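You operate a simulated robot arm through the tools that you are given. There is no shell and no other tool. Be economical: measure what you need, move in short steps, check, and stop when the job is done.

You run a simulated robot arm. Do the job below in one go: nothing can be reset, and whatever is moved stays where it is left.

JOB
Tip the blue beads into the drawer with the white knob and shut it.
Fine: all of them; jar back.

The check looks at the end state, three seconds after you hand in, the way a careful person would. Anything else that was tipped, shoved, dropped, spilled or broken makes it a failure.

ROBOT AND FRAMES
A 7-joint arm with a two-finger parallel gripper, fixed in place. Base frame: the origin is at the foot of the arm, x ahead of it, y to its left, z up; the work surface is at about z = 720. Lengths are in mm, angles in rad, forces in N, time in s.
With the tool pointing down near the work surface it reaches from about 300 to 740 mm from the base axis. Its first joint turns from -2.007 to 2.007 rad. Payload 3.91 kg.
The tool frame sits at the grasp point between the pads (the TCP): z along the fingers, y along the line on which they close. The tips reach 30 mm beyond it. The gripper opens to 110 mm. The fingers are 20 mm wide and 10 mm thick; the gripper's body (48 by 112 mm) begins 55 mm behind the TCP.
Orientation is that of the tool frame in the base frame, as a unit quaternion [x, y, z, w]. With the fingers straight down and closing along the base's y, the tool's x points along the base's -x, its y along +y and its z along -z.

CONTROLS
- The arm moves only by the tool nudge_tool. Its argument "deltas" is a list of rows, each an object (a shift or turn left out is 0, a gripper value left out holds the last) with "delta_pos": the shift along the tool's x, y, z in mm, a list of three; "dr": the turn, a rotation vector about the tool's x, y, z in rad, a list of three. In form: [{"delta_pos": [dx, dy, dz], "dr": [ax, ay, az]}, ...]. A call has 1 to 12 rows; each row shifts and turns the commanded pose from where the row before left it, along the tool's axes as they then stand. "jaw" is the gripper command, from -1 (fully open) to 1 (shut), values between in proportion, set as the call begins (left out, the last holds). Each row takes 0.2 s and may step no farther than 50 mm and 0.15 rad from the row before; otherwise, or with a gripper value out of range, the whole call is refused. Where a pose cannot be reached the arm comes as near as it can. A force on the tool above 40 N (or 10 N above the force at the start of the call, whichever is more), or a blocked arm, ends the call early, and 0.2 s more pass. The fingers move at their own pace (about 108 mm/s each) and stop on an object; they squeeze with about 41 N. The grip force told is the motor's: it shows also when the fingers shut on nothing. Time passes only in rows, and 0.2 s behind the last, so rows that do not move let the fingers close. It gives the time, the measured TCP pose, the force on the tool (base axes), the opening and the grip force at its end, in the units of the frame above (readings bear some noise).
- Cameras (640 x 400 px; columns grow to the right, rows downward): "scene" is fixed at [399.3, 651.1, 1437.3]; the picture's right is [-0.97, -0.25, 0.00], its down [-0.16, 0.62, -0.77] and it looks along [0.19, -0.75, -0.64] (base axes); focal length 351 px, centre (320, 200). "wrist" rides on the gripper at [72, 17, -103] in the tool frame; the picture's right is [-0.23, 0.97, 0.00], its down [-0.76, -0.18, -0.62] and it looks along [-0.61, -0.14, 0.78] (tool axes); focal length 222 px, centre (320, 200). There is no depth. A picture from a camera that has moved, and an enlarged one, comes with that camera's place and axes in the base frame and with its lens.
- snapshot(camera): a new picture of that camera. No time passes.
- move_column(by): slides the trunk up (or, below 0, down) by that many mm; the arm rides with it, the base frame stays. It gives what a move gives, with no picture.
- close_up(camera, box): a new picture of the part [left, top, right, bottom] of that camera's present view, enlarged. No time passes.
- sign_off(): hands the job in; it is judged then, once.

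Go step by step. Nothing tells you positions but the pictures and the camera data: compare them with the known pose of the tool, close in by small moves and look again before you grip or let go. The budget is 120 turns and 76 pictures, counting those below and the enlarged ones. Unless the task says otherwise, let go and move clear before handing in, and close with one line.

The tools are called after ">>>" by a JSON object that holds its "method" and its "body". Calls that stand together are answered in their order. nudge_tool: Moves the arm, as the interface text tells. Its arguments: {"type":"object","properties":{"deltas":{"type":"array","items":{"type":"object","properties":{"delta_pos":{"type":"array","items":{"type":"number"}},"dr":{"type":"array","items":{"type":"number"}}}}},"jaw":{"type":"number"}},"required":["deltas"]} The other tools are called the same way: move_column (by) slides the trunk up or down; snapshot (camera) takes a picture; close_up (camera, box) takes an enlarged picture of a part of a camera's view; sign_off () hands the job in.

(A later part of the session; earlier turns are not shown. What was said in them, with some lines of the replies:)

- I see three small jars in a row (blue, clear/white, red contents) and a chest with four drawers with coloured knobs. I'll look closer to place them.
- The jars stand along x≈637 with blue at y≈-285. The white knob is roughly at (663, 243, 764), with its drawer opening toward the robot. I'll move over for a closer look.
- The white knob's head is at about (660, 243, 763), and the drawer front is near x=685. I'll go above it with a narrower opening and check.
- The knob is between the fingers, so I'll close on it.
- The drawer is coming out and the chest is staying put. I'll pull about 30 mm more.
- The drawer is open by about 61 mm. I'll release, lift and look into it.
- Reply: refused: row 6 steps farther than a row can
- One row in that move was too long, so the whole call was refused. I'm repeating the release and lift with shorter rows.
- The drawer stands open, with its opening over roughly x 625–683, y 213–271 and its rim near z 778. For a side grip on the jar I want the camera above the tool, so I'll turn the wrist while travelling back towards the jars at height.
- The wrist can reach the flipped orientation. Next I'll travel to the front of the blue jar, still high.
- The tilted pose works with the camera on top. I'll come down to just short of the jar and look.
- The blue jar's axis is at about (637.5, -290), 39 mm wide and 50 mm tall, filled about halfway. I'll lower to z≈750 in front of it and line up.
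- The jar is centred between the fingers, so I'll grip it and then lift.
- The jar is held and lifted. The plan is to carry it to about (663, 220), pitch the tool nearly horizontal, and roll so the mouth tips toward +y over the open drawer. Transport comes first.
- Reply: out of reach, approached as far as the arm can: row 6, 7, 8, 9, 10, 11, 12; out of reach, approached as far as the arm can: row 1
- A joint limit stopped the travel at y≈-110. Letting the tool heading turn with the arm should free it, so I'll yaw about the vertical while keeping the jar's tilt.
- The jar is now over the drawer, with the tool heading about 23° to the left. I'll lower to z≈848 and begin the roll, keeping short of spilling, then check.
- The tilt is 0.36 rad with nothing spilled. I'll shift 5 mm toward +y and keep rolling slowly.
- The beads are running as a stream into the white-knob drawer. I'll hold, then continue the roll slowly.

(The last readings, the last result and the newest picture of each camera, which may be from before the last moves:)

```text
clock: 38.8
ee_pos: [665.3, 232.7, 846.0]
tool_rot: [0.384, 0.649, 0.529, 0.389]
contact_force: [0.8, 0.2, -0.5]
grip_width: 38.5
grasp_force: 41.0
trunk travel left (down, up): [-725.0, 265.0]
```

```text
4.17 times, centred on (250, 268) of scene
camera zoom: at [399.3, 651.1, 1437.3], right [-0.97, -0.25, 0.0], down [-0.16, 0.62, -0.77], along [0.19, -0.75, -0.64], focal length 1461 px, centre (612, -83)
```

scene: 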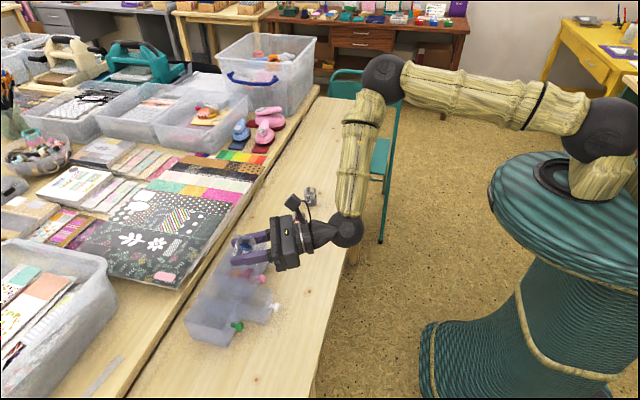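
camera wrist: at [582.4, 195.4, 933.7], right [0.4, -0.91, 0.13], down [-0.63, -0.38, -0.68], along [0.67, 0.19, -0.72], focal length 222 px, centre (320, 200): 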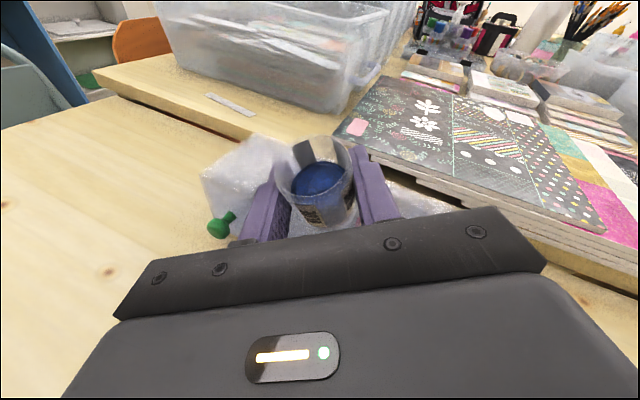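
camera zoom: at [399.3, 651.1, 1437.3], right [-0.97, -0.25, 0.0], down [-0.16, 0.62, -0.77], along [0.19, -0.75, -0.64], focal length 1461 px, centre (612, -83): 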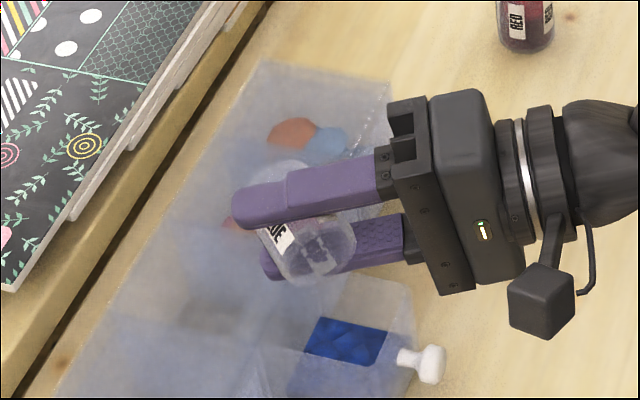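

The stream has stopped. I'll roll further to get out any remainder, and look closely at the jar.

>>> {"method": "nudge_tool", "body": {"deltas": [{"dr": [0, 0, -0.1]}, {"dr": [0, 0, -0.1]}, {"dr": [0, 0, -0.1]}, {"dr": [0, 0, -0.1]}, {"dr": [0, 0, -0.1]}, {"dr": [0, 0, -0.1]}, {}, {}, {}]}}

>>> {"method": "close_up", "body": {"camera": "scene", "box": [210, 235, 310, 315]}}

>>> {"method": "snapshot", "body": {"camera": "wrist"}}

```text
clock: 40.8
ee_pos: [666.3, 232.9, 845.8]
tool_rot: [0.175, 0.733, 0.391, 0.527]
contact_force: [-0.3, -0.4, -0.5]
grip_width: 38.2
grasp_force: 40.7
trunk travel left (down, up): [-725.0, 265.0]
```

```text
5.00 times, centred on (260, 275) of scene
camera zoom: at [399.3, 651.1, 1437.3], right [-0.97, -0.25, 0.0], down [-0.16, 0.62, -0.77], along [0.19, -0.75, -0.64], focal length 1754 px, centre (620, -175)
```

zoom: 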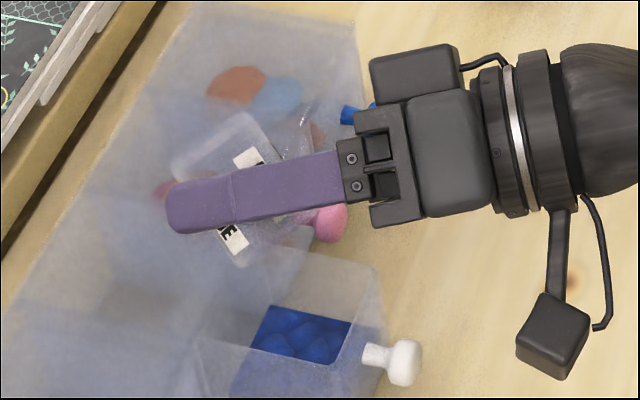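

```text
31 pictures are left
camera wrist: at [541.7, 251.4, 827.5], right [-0.06, 0.46, 0.88], down [-0.25, -0.86, 0.44], along [0.97, -0.19, 0.17], focal length 222 px, centre (320, 200)
```

wrist: 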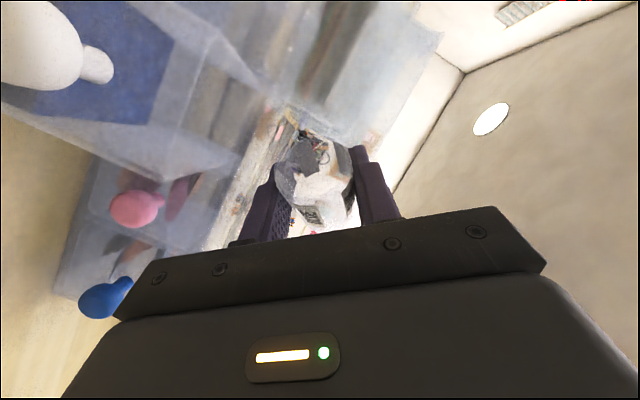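

The jar is empty and the beads are all in the drawer. I'll roll the jar upright and lift it away.

>>> {"method": "nudge_tool", "body": {"deltas": [{"dr": [0, 0, 0.15]}, {"dr": [0, 0, 0.15]}, {"dr": [0, 0, 0.15]}, {"dr": [0, 0, 0.15]}, {"dr": [0, 0, 0.15]}, {"dr": [0, 0, 0.15]}, {"dr": [0, 0, 0.15]}, {"dr": [0, 0, 0.15]}]}}

>>> {"method": "nudge_tool", "body": {"deltas": [{"dr": [0, 0, 0.15]}, {"dr": [0, 0, 0.15]}, {"dr": [0, 0, 0.15]}, {"dr": [0, 0, 0.15]}, {"dr": [0, 0, 0.15]}, {"dr": [0, 0, 0.15]}, {"dr": [0, 0, 0.15]}, {"dr": [0, 0, 0.02]}, {"delta_pos": [20, 0, -2.7]}, {"delta_pos": [20, 0, -2.7]}, {"delta_pos": [20, 0, -2.7]}]}}

```text
clock: 42.6
ee_pos: [666.8, 231.3, 847.4]
tool_rot: [0.56, 0.506, 0.621, 0.215]
contact_force: [-0.5, 0.3, 0.1]
grip_width: 38.3
grasp_force: 41.2
trunk travel left (down, up): [-725.0, 265.0]
```

```text
clock: 45.0
ee_pos: [667.9, 230.5, 907.6]
tool_rot: [0.739, 0.152, 0.643, -0.132]
contact_force: [-0.1, 0.3, -0.6]
grip_width: 38.1
grasp_force: 40.5
trunk travel left (down, up): [-725.0, 265.0]
```

>>> {"method": "nudge_tool", "body": {"deltas": [{"delta_pos": [-2.5, 37.8, -18.2]}, {"delta_pos": [-2.5, 37.8, -18.2]}, {"delta_pos": [-2.5, 37.8, -18.2]}, {"delta_pos": [-2.5, 37.8, -18.2]}, {"delta_pos": [-2.5, 37.8, -18.2]}, {"delta_pos": [-2.5, 37.8, -18.2]}, {"delta_pos": [-2.5, 37.8, -18.2]}, {"delta_pos": [-2.5, 37.8, -18.2]}, {"dr": [-0.0991, 0, 0.0136]}, {"dr": [-0.0991, 0, 0.0136]}, {"dr": [-0.0991, 0, 0.0136]}, {"dr": [-0.0991, 0, 0.0136]}]}}

```text
clock: 47.6
ee_pos: [648.5, -104.1, 907.2]
tool_rot: [0.754, 0.0, 0.657, 0.001]
contact_force: [0.5, 0.2, -1.1]
grip_width: 38.2
grasp_force: 40.9
trunk travel left (down, up): [-725.0, 265.0]
```

>>> {"method": "nudge_tool", "body": {"deltas": [{"delta_pos": [0, 37.6, 0]}, {"delta_pos": [0, 37.6, 0]}, {"delta_pos": [0, 37.6, 0]}, {"delta_pos": [0, 37.6, 0]}, {"delta_pos": [0, 37.6, 0]}, {"dr": [0, -0.1, 0]}, {"dr": [0, -0.1, 0]}, {"dr": [0, -0.1, 0]}, {"delta_pos": [-4.4, 0, -9.5]}, {}]}}

>>> {"method": "close_up", "body": {"camera": "scene", "box": [180, 100, 400, 340]}}

>>> {"method": "snapshot", "body": {"camera": "wrist"}}

```text
clock: 49.8
ee_pos: [639.0, -291.9, 907.6]
tool_rot: [0.843, 0.001, 0.537, 0.0]
contact_force: [0.2, 0.1, -0.9]
grip_width: 38.2
grasp_force: 41.2
trunk travel left (down, up): [-725.0, 265.0]
```

```text
1.67 times, centred on (290, 220) of scene
camera zoom: at [399.3, 651.1, 1437.3], right [-0.97, -0.25, 0.0], down [-0.16, 0.62, -0.77], along [0.19, -0.75, -0.64], focal length 584 px, centre (370, 167)
```

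zoom: 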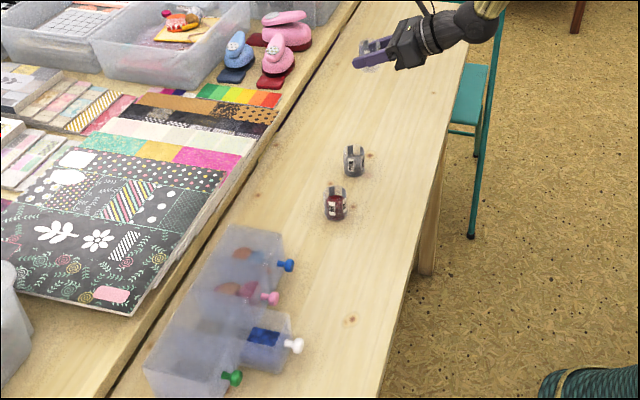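

```text
29 pictures are left
camera wrist: at [575.5, -308.4, 1017.0], right [-0.1, -0.97, -0.2], down [-0.89, 0.18, -0.43], along [0.45, 0.14, -0.88], focal length 222 px, centre (320, 200)
```

wrist: 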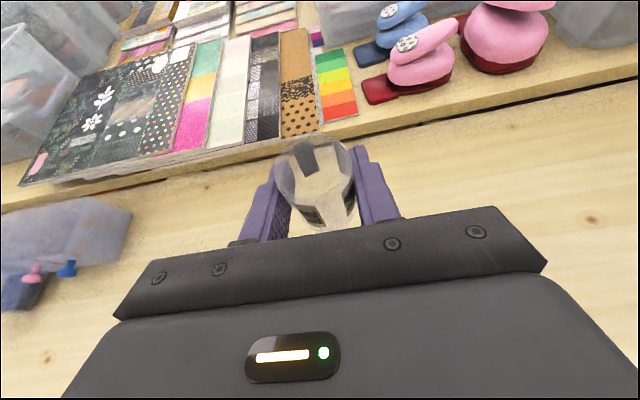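

The jar is empty and nothing has spilled. I'll lower it back onto its spot.

>>> {"method": "nudge_tool", "body": {"deltas": [{"delta_pos": [-27, 0, 12.6]}, {"delta_pos": [-27, 0, 12.6]}, {"delta_pos": [-27, 0, 12.6]}, {"delta_pos": [-27, 0, 12.6]}, {"delta_pos": [-18, 0, 8.4]}, {"delta_pos": [-9, 0, 4.2]}, {"delta_pos": [-4, 0, 1.9]}, {}]}}

>>> {"method": "close_up", "body": {"camera": "scene", "box": [290, 150, 390, 220]}}

```text
clock: 51.6
ee_pos: [637.6, -292.2, 753.8]
tool_rot: [0.843, 0.001, 0.537, 0.0]
contact_force: [0.3, -0.2, -0.6]
grip_width: 38.2
grasp_force: 40.8
trunk travel left (down, up): [-725.0, 265.0]
```

```text
5.71 times, centred on (340, 185) of scene
camera zoom: at [399.3, 651.1, 1437.3], right [-0.97, -0.25, 0.0], down [-0.16, 0.62, -0.77], along [0.19, -0.75, -0.64], focal length 2004 px, centre (206, 286)
```

zoom: 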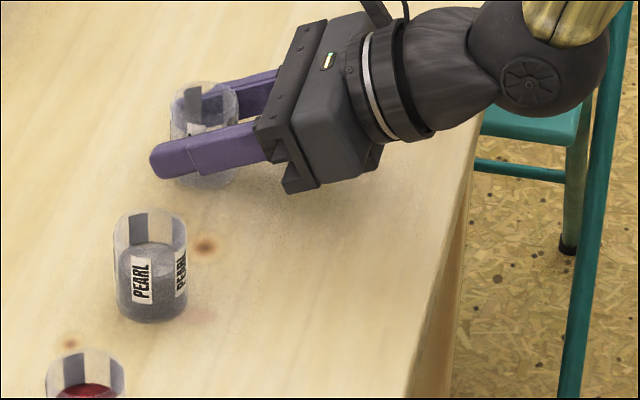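

Only a few millimetres remain, so I'll step down 1 mm at a time until I feel contact.

>>> {"method": "nudge_tool", "body": {"deltas": [{"delta_pos": [-0.9, 0, 0.42]}, {"delta_pos": [-0.9, 0, 0.42]}, {"delta_pos": [-0.9, 0, 0.42]}, {}]}}

```text
clock: 52.6
ee_pos: [638.9, -291.8, 750.6]
tool_rot: [0.844, 0.001, 0.537, 0.0]
contact_force: [-0.5, 0.9, -1.3]
grip_width: 38.2
grasp_force: 41.0
trunk travel left (down, up): [-725.0, 265.0]
```

>>> {"method": "nudge_tool", "body": {"deltas": [{"delta_pos": [-0.9, 0, 0.42]}, {"delta_pos": [-0.9, 0, 0.42]}, {}]}}

```text
clock: 53.4
ee_pos: [639.3, -291.5, 750.6]
tool_rot: [0.843, 0.001, 0.538, 0.0]
contact_force: [1.1, 2.1, 8.6]
grip_width: 38.3
grasp_force: 41.2
trunk travel left (down, up): [-725.0, 265.0]
```

There is 8.6 N of upward force, so the jar is on the table. I'll ease off slightly, open, and back out.

>>> {"method": "nudge_tool", "body": {"deltas": [{"delta_pos": [0.5, 0, -0.2]}, {}]}}

>>> {"method": "nudge_tool", "body": {"deltas": [{}, {}, {}], "jaw": -0.3}}

>>> {"method": "close_up", "body": {"camera": "scene", "box": [290, 150, 390, 220]}}

>>> {"method": "close_up", "body": {"camera": "wrist", "box": [220, 50, 460, 250]}}

```text
clock: 54.0
ee_pos: [638.8, -291.6, 750.0]
tool_rot: [0.843, 0.001, 0.537, 0.001]
contact_force: [3.3, 2.6, 10.3]
grip_width: 38.3
grasp_force: 40.6
trunk travel left (down, up): [-725.0, 265.0]
```

```text
clock: 54.8
ee_pos: [638.2, -292.3, 749.3]
tool_rot: [0.844, 0.001, 0.536, 0.0]
contact_force: [0.3, -0.3, -0.3]
grip_width: 71.4
grasp_force: 0.1
trunk travel left (down, up): [-725.0, 265.0]
```

```text
5.71 times, centred on (340, 185) of scene
camera zoom: at [399.3, 651.1, 1437.3], right [-0.97, -0.25, 0.0], down [-0.16, 0.62, -0.77], along [0.19, -0.75, -0.64], focal length 2004 px, centre (206, 286)
```

zoom: 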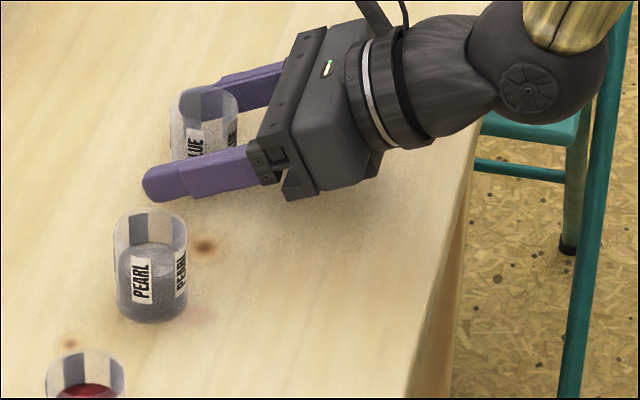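

```text
2.00 times, centred on (340, 150) of wrist
camera zoom: at [575.6, -309.2, 858.7], right [-0.1, -0.97, -0.2], down [-0.89, 0.18, -0.43], along [0.45, 0.14, -0.88], focal length 444 px, centre (280, 300)
```

zoom: 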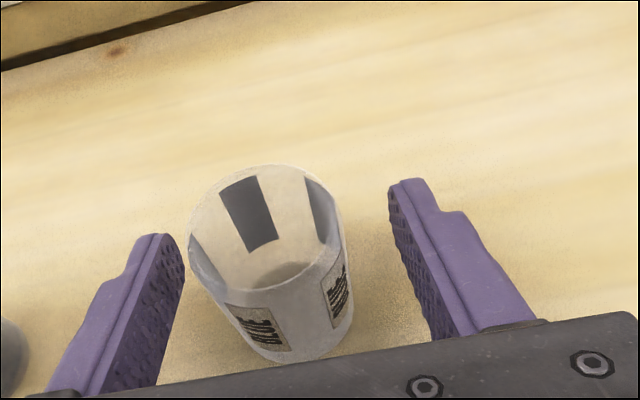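

The jar stands upright, empty, in its place. I'll back out and rise.

>>> {"method": "nudge_tool", "body": {"deltas": [{"delta_pos": [-5.5, 0, -12.5]}, {"delta_pos": [-5.5, 0, -12.5]}, {"delta_pos": [-5.5, 0, -12.5]}, {"delta_pos": [-5.5, 0, -12.5]}, {"delta_pos": [-5.5, 0, -12.5]}, {"delta_pos": [-5.5, 0, -12.5]}, {"delta_pos": [30, 0, -14]}, {"delta_pos": [40, 0, -18.6]}, {"delta_pos": [40, 0, -18.6]}, {"delta_pos": [40, 0, -18.6]}, {"delta_pos": [30, 0, -14]}]}}

>>> {"method": "close_up", "body": {"camera": "scene", "box": [270, 155, 350, 240]}}

```text
clock: 57.2
ee_pos: [555.1, -291.8, 948.9]
tool_rot: [0.844, 0.001, 0.537, 0.0]
contact_force: [-1.0, 0.4, -0.5]
grip_width: 71.1
grasp_force: 0.0
trunk travel left (down, up): [-725.0, 265.0]
```

```text
4.71 times, centred on (310, 198) of scene
camera zoom: at [399.3, 651.1, 1437.3], right [-0.97, -0.25, 0.0], down [-0.16, 0.62, -0.77], along [0.19, -0.75, -0.64], focal length 1650 px, centre (367, 212)
```

zoom: 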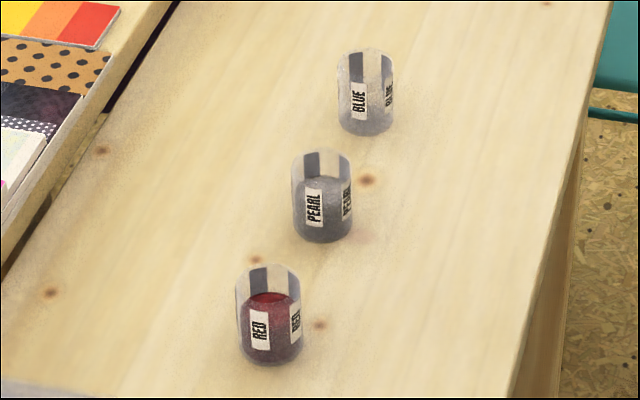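

All three jars stand where they were. Next I'll straighten the tool, close the fingers, and move to the front of the white knob to push the drawer shut.

>>> {"method": "nudge_tool", "body": {"deltas": [{"dr": [0, -0.15, 0]}, {"dr": [0, -0.15, 0]}, {"dr": [0, -0.15, 0]}, {"dr": [0, -0.15, 0]}, {"dr": [0, -0.15, 0]}, {"dr": [0, -0.15, 0]}, {"dr": [0, -0.15, 0]}, {"dr": [0, -0.084, 0]}], "jaw": 1}}

>>> {"method": "nudge_tool", "body": {"deltas": [{"delta_pos": [-1, -44.5, 0]}, {"delta_pos": [-1, -44.5, 0]}, {"delta_pos": [-1, -44.5, 0]}, {"delta_pos": [-1, -44.5, 0]}, {"delta_pos": [-1, -44.5, 0]}, {"delta_pos": [-1, -44.5, 0]}, {"delta_pos": [-1, -44.5, 0]}, {"delta_pos": [-1, -44.5, 0]}, {"delta_pos": [-1, -44.5, 0]}, {"delta_pos": [-1, -44.5, 0]}, {"delta_pos": [-1, -44.5, 0]}, {"delta_pos": [-1, -44.5, 0]}]}}

>>> {"method": "snapshot", "body": {"camera": "wrist"}}

>>> {"method": "close_up", "body": {"camera": "scene", "box": [180, 230, 320, 350]}}

```text
clock: 59.0
ee_pos: [558.0, -291.3, 950.8]
tool_rot: [1.0, 0.0, -0.001, 0.001]
contact_force: [0.4, 0.6, 0.1]
grip_width: 0.0
grasp_force: 38.3
trunk travel left (down, up): [-725.0, 265.0]
```

```text
clock: 61.6
ee_pos: [545.6, 245.0, 949.1]
tool_rot: [1.0, 0.001, 0.0, 0.002]
contact_force: [0.1, -0.2, 0.5]
grip_width: 0.2
grasp_force: 37.7
trunk travel left (down, up): [-725.0, 265.0]
```

```text
24 pictures are left
camera wrist: at [617.2, 227.5, 1052.3], right [-0.23, -0.97, 0.0], down [-0.76, 0.18, 0.62], along [-0.61, 0.14, -0.78], focal length 222 px, centre (320, 200)
```

wrist: 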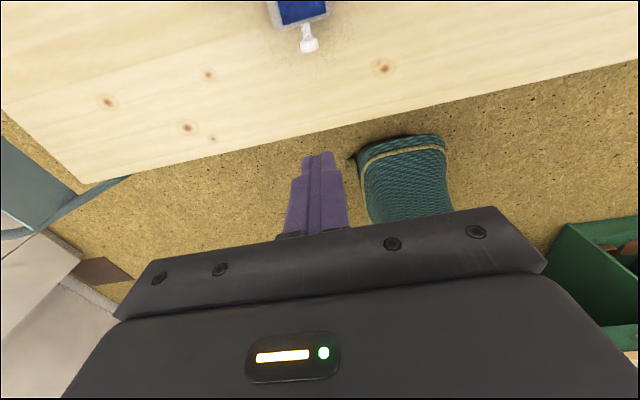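

```text
3.33 times, centred on (250, 290) of scene
camera zoom: at [399.3, 651.1, 1437.3], right [-0.97, -0.25, 0.0], down [-0.16, 0.62, -0.77], along [0.19, -0.75, -0.64], focal length 1169 px, centre (553, -100)
```

zoom: 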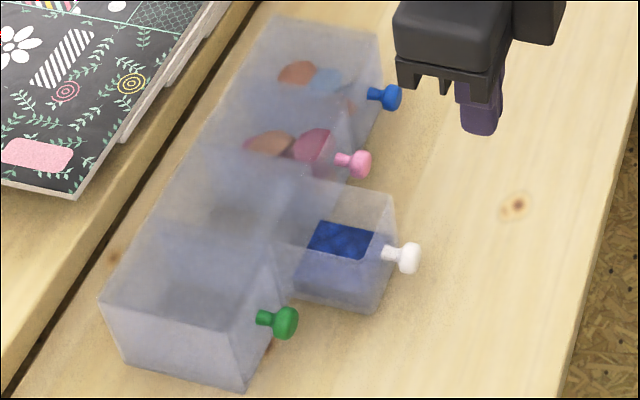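

>>> {"method": "nudge_tool", "body": {"deltas": [{"delta_pos": [2, 2, 37]}, {"delta_pos": [2, 0, 37]}, {"delta_pos": [0, 0, 37]}, {"delta_pos": [0, 0, 37]}, {"delta_pos": [0, 0, 36]}, {"delta_pos": [15, 0, 0]}, {}]}}

>>> {"method": "close_up", "body": {"camera": "scene", "box": [180, 230, 320, 350]}}

>>> {"method": "close_up", "body": {"camera": "wrist", "box": [220, 60, 420, 240]}}

```text
clock: 63.2
ee_pos: [562.3, 240.6, 767.1]
tool_rot: [1.0, 0.002, 0.0, 0.001]
contact_force: [-0.8, -0.9, 0.2]
grip_width: 0.1
grasp_force: 37.7
trunk travel left (down, up): [-725.0, 265.0]
```

```text
3.33 times, centred on (250, 290) of scene
camera zoom: at [399.3, 651.1, 1437.3], right [-0.97, -0.25, 0.0], down [-0.16, 0.62, -0.77], along [0.19, -0.75, -0.64], focal length 1169 px, centre (553, -100)
```

zoom: 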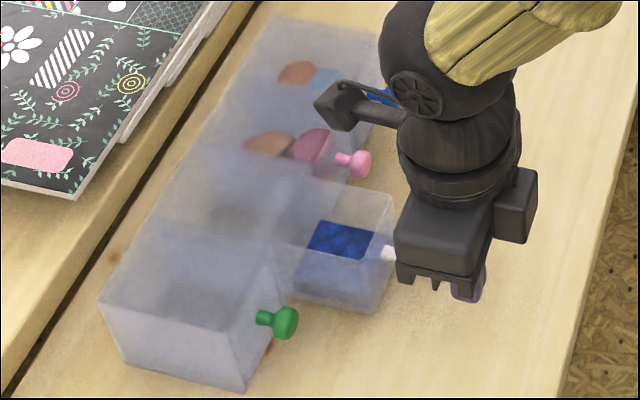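

```text
2.22 times, centred on (320, 150) of wrist
camera zoom: at [634.9, 223.9, 870.8], right [-0.23, -0.97, 0.0], down [-0.76, 0.18, 0.62], along [-0.61, 0.14, -0.78], focal length 494 px, centre (320, 311)
```

zoom: 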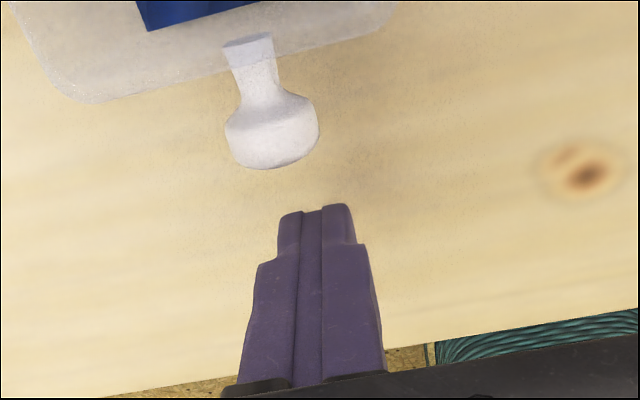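

The fingers are lined up in front of the knob, so I'll push in +x.

>>> {"method": "nudge_tool", "body": {"deltas": [{"delta_pos": [10, -0.5, 0]}, {"delta_pos": [10, -0.5, 0]}, {"delta_pos": [10, 0, 0]}, {"delta_pos": [10, 0, 0]}, {"delta_pos": [10, 0, 0]}, {"delta_pos": [10, 0, 0]}, {"delta_pos": [10, 0, 0]}, {}]}}

>>> {"method": "close_up", "body": {"camera": "scene", "box": [180, 230, 320, 350]}}

```text
clock: 65.0
ee_pos: [632.0, 242.1, 764.3]
tool_rot: [1.0, 0.001, 0.0, 0.0]
contact_force: [-0.5, 0.0, 0.3]
grip_width: 0.1
grasp_force: 37.7
trunk travel left (down, up): [-725.0, 265.0]
```

```text
3.33 times, centred on (250, 290) of scene
camera zoom: at [399.3, 651.1, 1437.3], right [-0.97, -0.25, 0.0], down [-0.16, 0.62, -0.77], along [0.19, -0.75, -0.64], focal length 1169 px, centre (553, -100)
```

zoom: 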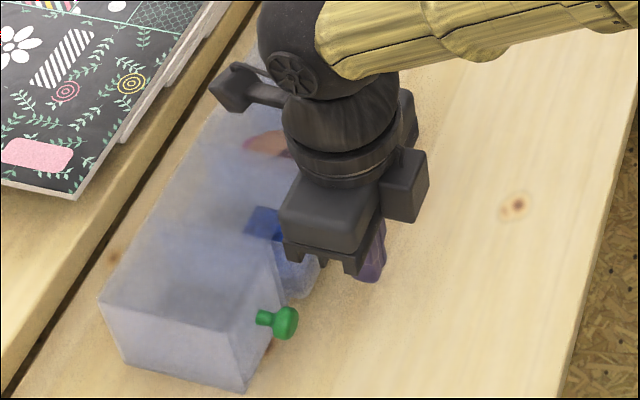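

The drawer is sliding in. I'll do the last part in 2 mm steps while watching the force.

>>> {"method": "nudge_tool", "body": {"deltas": [{"delta_pos": [2, 0, 0]}, {"delta_pos": [2, 0, 0]}, {"delta_pos": [2, 0, 0]}, {"delta_pos": [2, 0, 0]}, {"delta_pos": [2, 0, 0]}, {}]}}

>>> {"method": "close_up", "body": {"camera": "wrist", "box": [200, 0, 440, 200]}}

```text
clock: 66.4
ee_pos: [643.3, 241.8, 763.9]
tool_rot: [1.0, 0.001, 0.0, 0.0]
contact_force: [0.4, -0.2, 0.0]
grip_width: 0.0
grasp_force: 37.3
trunk travel left (down, up): [-725.0, 265.0]
```

```text
2.00 times, centred on (320, 100) of wrist
camera zoom: at [715.3, 224.7, 868.9], right [-0.23, -0.97, 0.0], down [-0.76, 0.18, 0.62], along [-0.61, 0.14, -0.78], focal length 444 px, centre (320, 400)
```

zoom: 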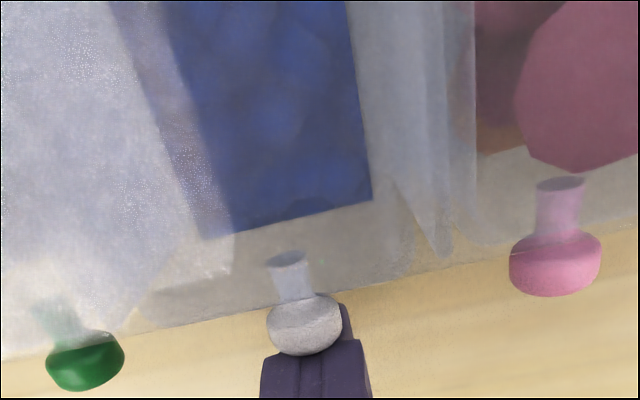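

>>> {"method": "nudge_tool", "body": {"deltas": [{"delta_pos": [1, 0, 0]}, {"delta_pos": [1, 0, 0]}, {}]}}

```text
clock: 67.2
ee_pos: [644.7, 240.6, 764.7]
tool_rot: [1.0, 0.002, 0.001, 0.001]
contact_force: [0.0, -0.7, -0.3]
grip_width: 0.1
grasp_force: 37.8
trunk travel left (down, up): [-725.0, 265.0]
```

>>> {"method": "nudge_tool", "body": {"deltas": [{"delta_pos": [1, 0, 0]}, {"delta_pos": [1, 0, 0]}, {}]}}

>>> {"method": "close_up", "body": {"camera": "wrist", "box": [200, 0, 440, 200]}}

```text
clock: 68.0
ee_pos: [647.7, 241.9, 765.5]
tool_rot: [1.0, 0.0, -0.001, 0.001]
contact_force: [-4.9, 0.8, 0.2]
grip_width: 0.0
grasp_force: 38.0
trunk travel left (down, up): [-725.0, 265.0]
```

```text
2.00 times, centred on (320, 100) of wrist
camera zoom: at [719.7, 225.0, 869.2], right [-0.23, -0.97, 0.0], down [-0.76, 0.18, 0.62], along [-0.61, 0.14, -0.78], focal length 444 px, centre (320, 400)
```

zoom: 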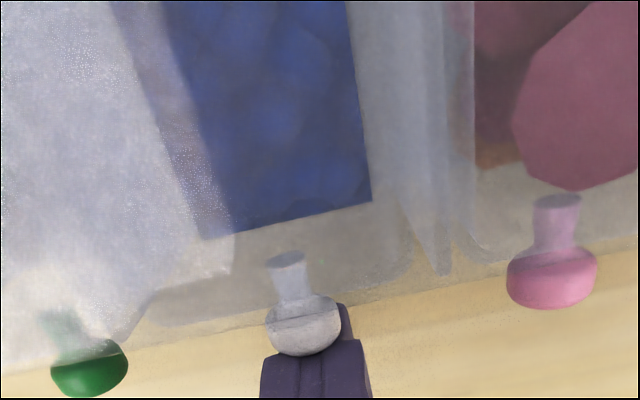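

There is now a firm stop of about 5 N, and the white knob lines up with its neighbours, so the drawer is shut. I'll back away, rise clear and check everything.

>>> {"method": "nudge_tool", "body": {"deltas": [{"delta_pos": [-10, 0, 0]}, {"delta_pos": [-30, 0, 0]}, {"delta_pos": [-40, 0, 0]}, {"delta_pos": [-20, 0, -30]}, {"delta_pos": [0, 0, -45]}, {"delta_pos": [0, 0, -45]}, {"delta_pos": [0, 0, -45]}, {"delta_pos": [0, 45, -10]}, {"delta_pos": [0, 45, 0]}, {"delta_pos": [0, 45, 0]}, {"delta_pos": [0, 45, 0]}, {"delta_pos": [0, 45, 0]}]}}

>>> {"method": "close_up", "body": {"camera": "scene", "box": [180, 230, 320, 350]}}

>>> {"method": "snapshot", "body": {"camera": "scene"}}

```text
clock: 70.6
ee_pos: [546.8, 15.4, 940.6]
tool_rot: [1.0, 0.001, 0.0, 0.0]
contact_force: [0.3, 0.7, -0.3]
grip_width: 0.1
grasp_force: 37.8
trunk travel left (down, up): [-725.0, 265.0]
```

```text
3.33 times, centred on (250, 290) of scene
camera zoom: at [399.3, 651.1, 1437.3], right [-0.97, -0.25, 0.0], down [-0.16, 0.62, -0.77], along [0.19, -0.75, -0.64], focal length 1169 px, centre (553, -100)
```

zoom: 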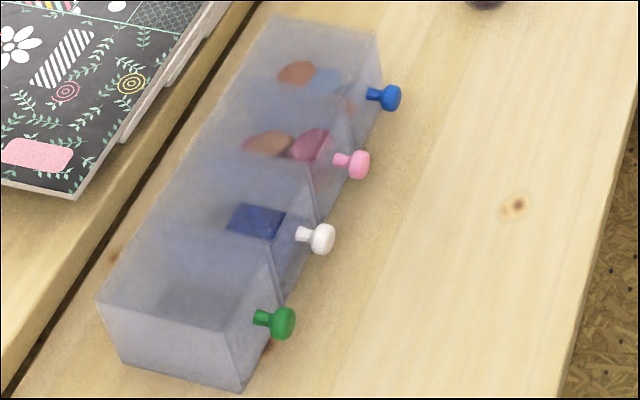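

```text
16 pictures are left
```

scene: 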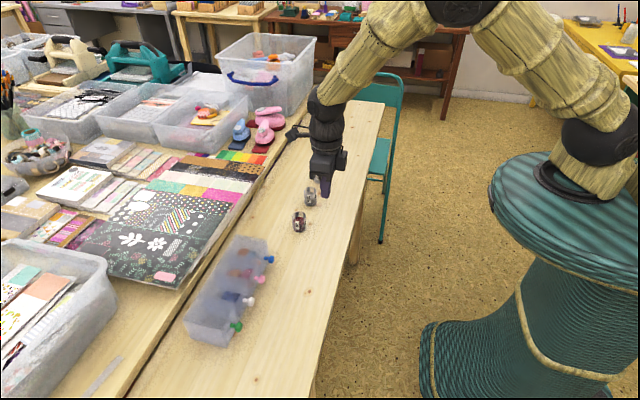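

The drawer is shut with the blue beads inside. The empty blue jar and the other jars are in place, and the arm is clear.

>>> {"method": "sign_off", "body": {}}

```text
The job is handed in.
```

The blue beads are all in the white-knob drawer, which is shut. The empty jar is back on its spot, with no spills seen; closing the drawer may have shifted the drawer chest by a millimetre or two.
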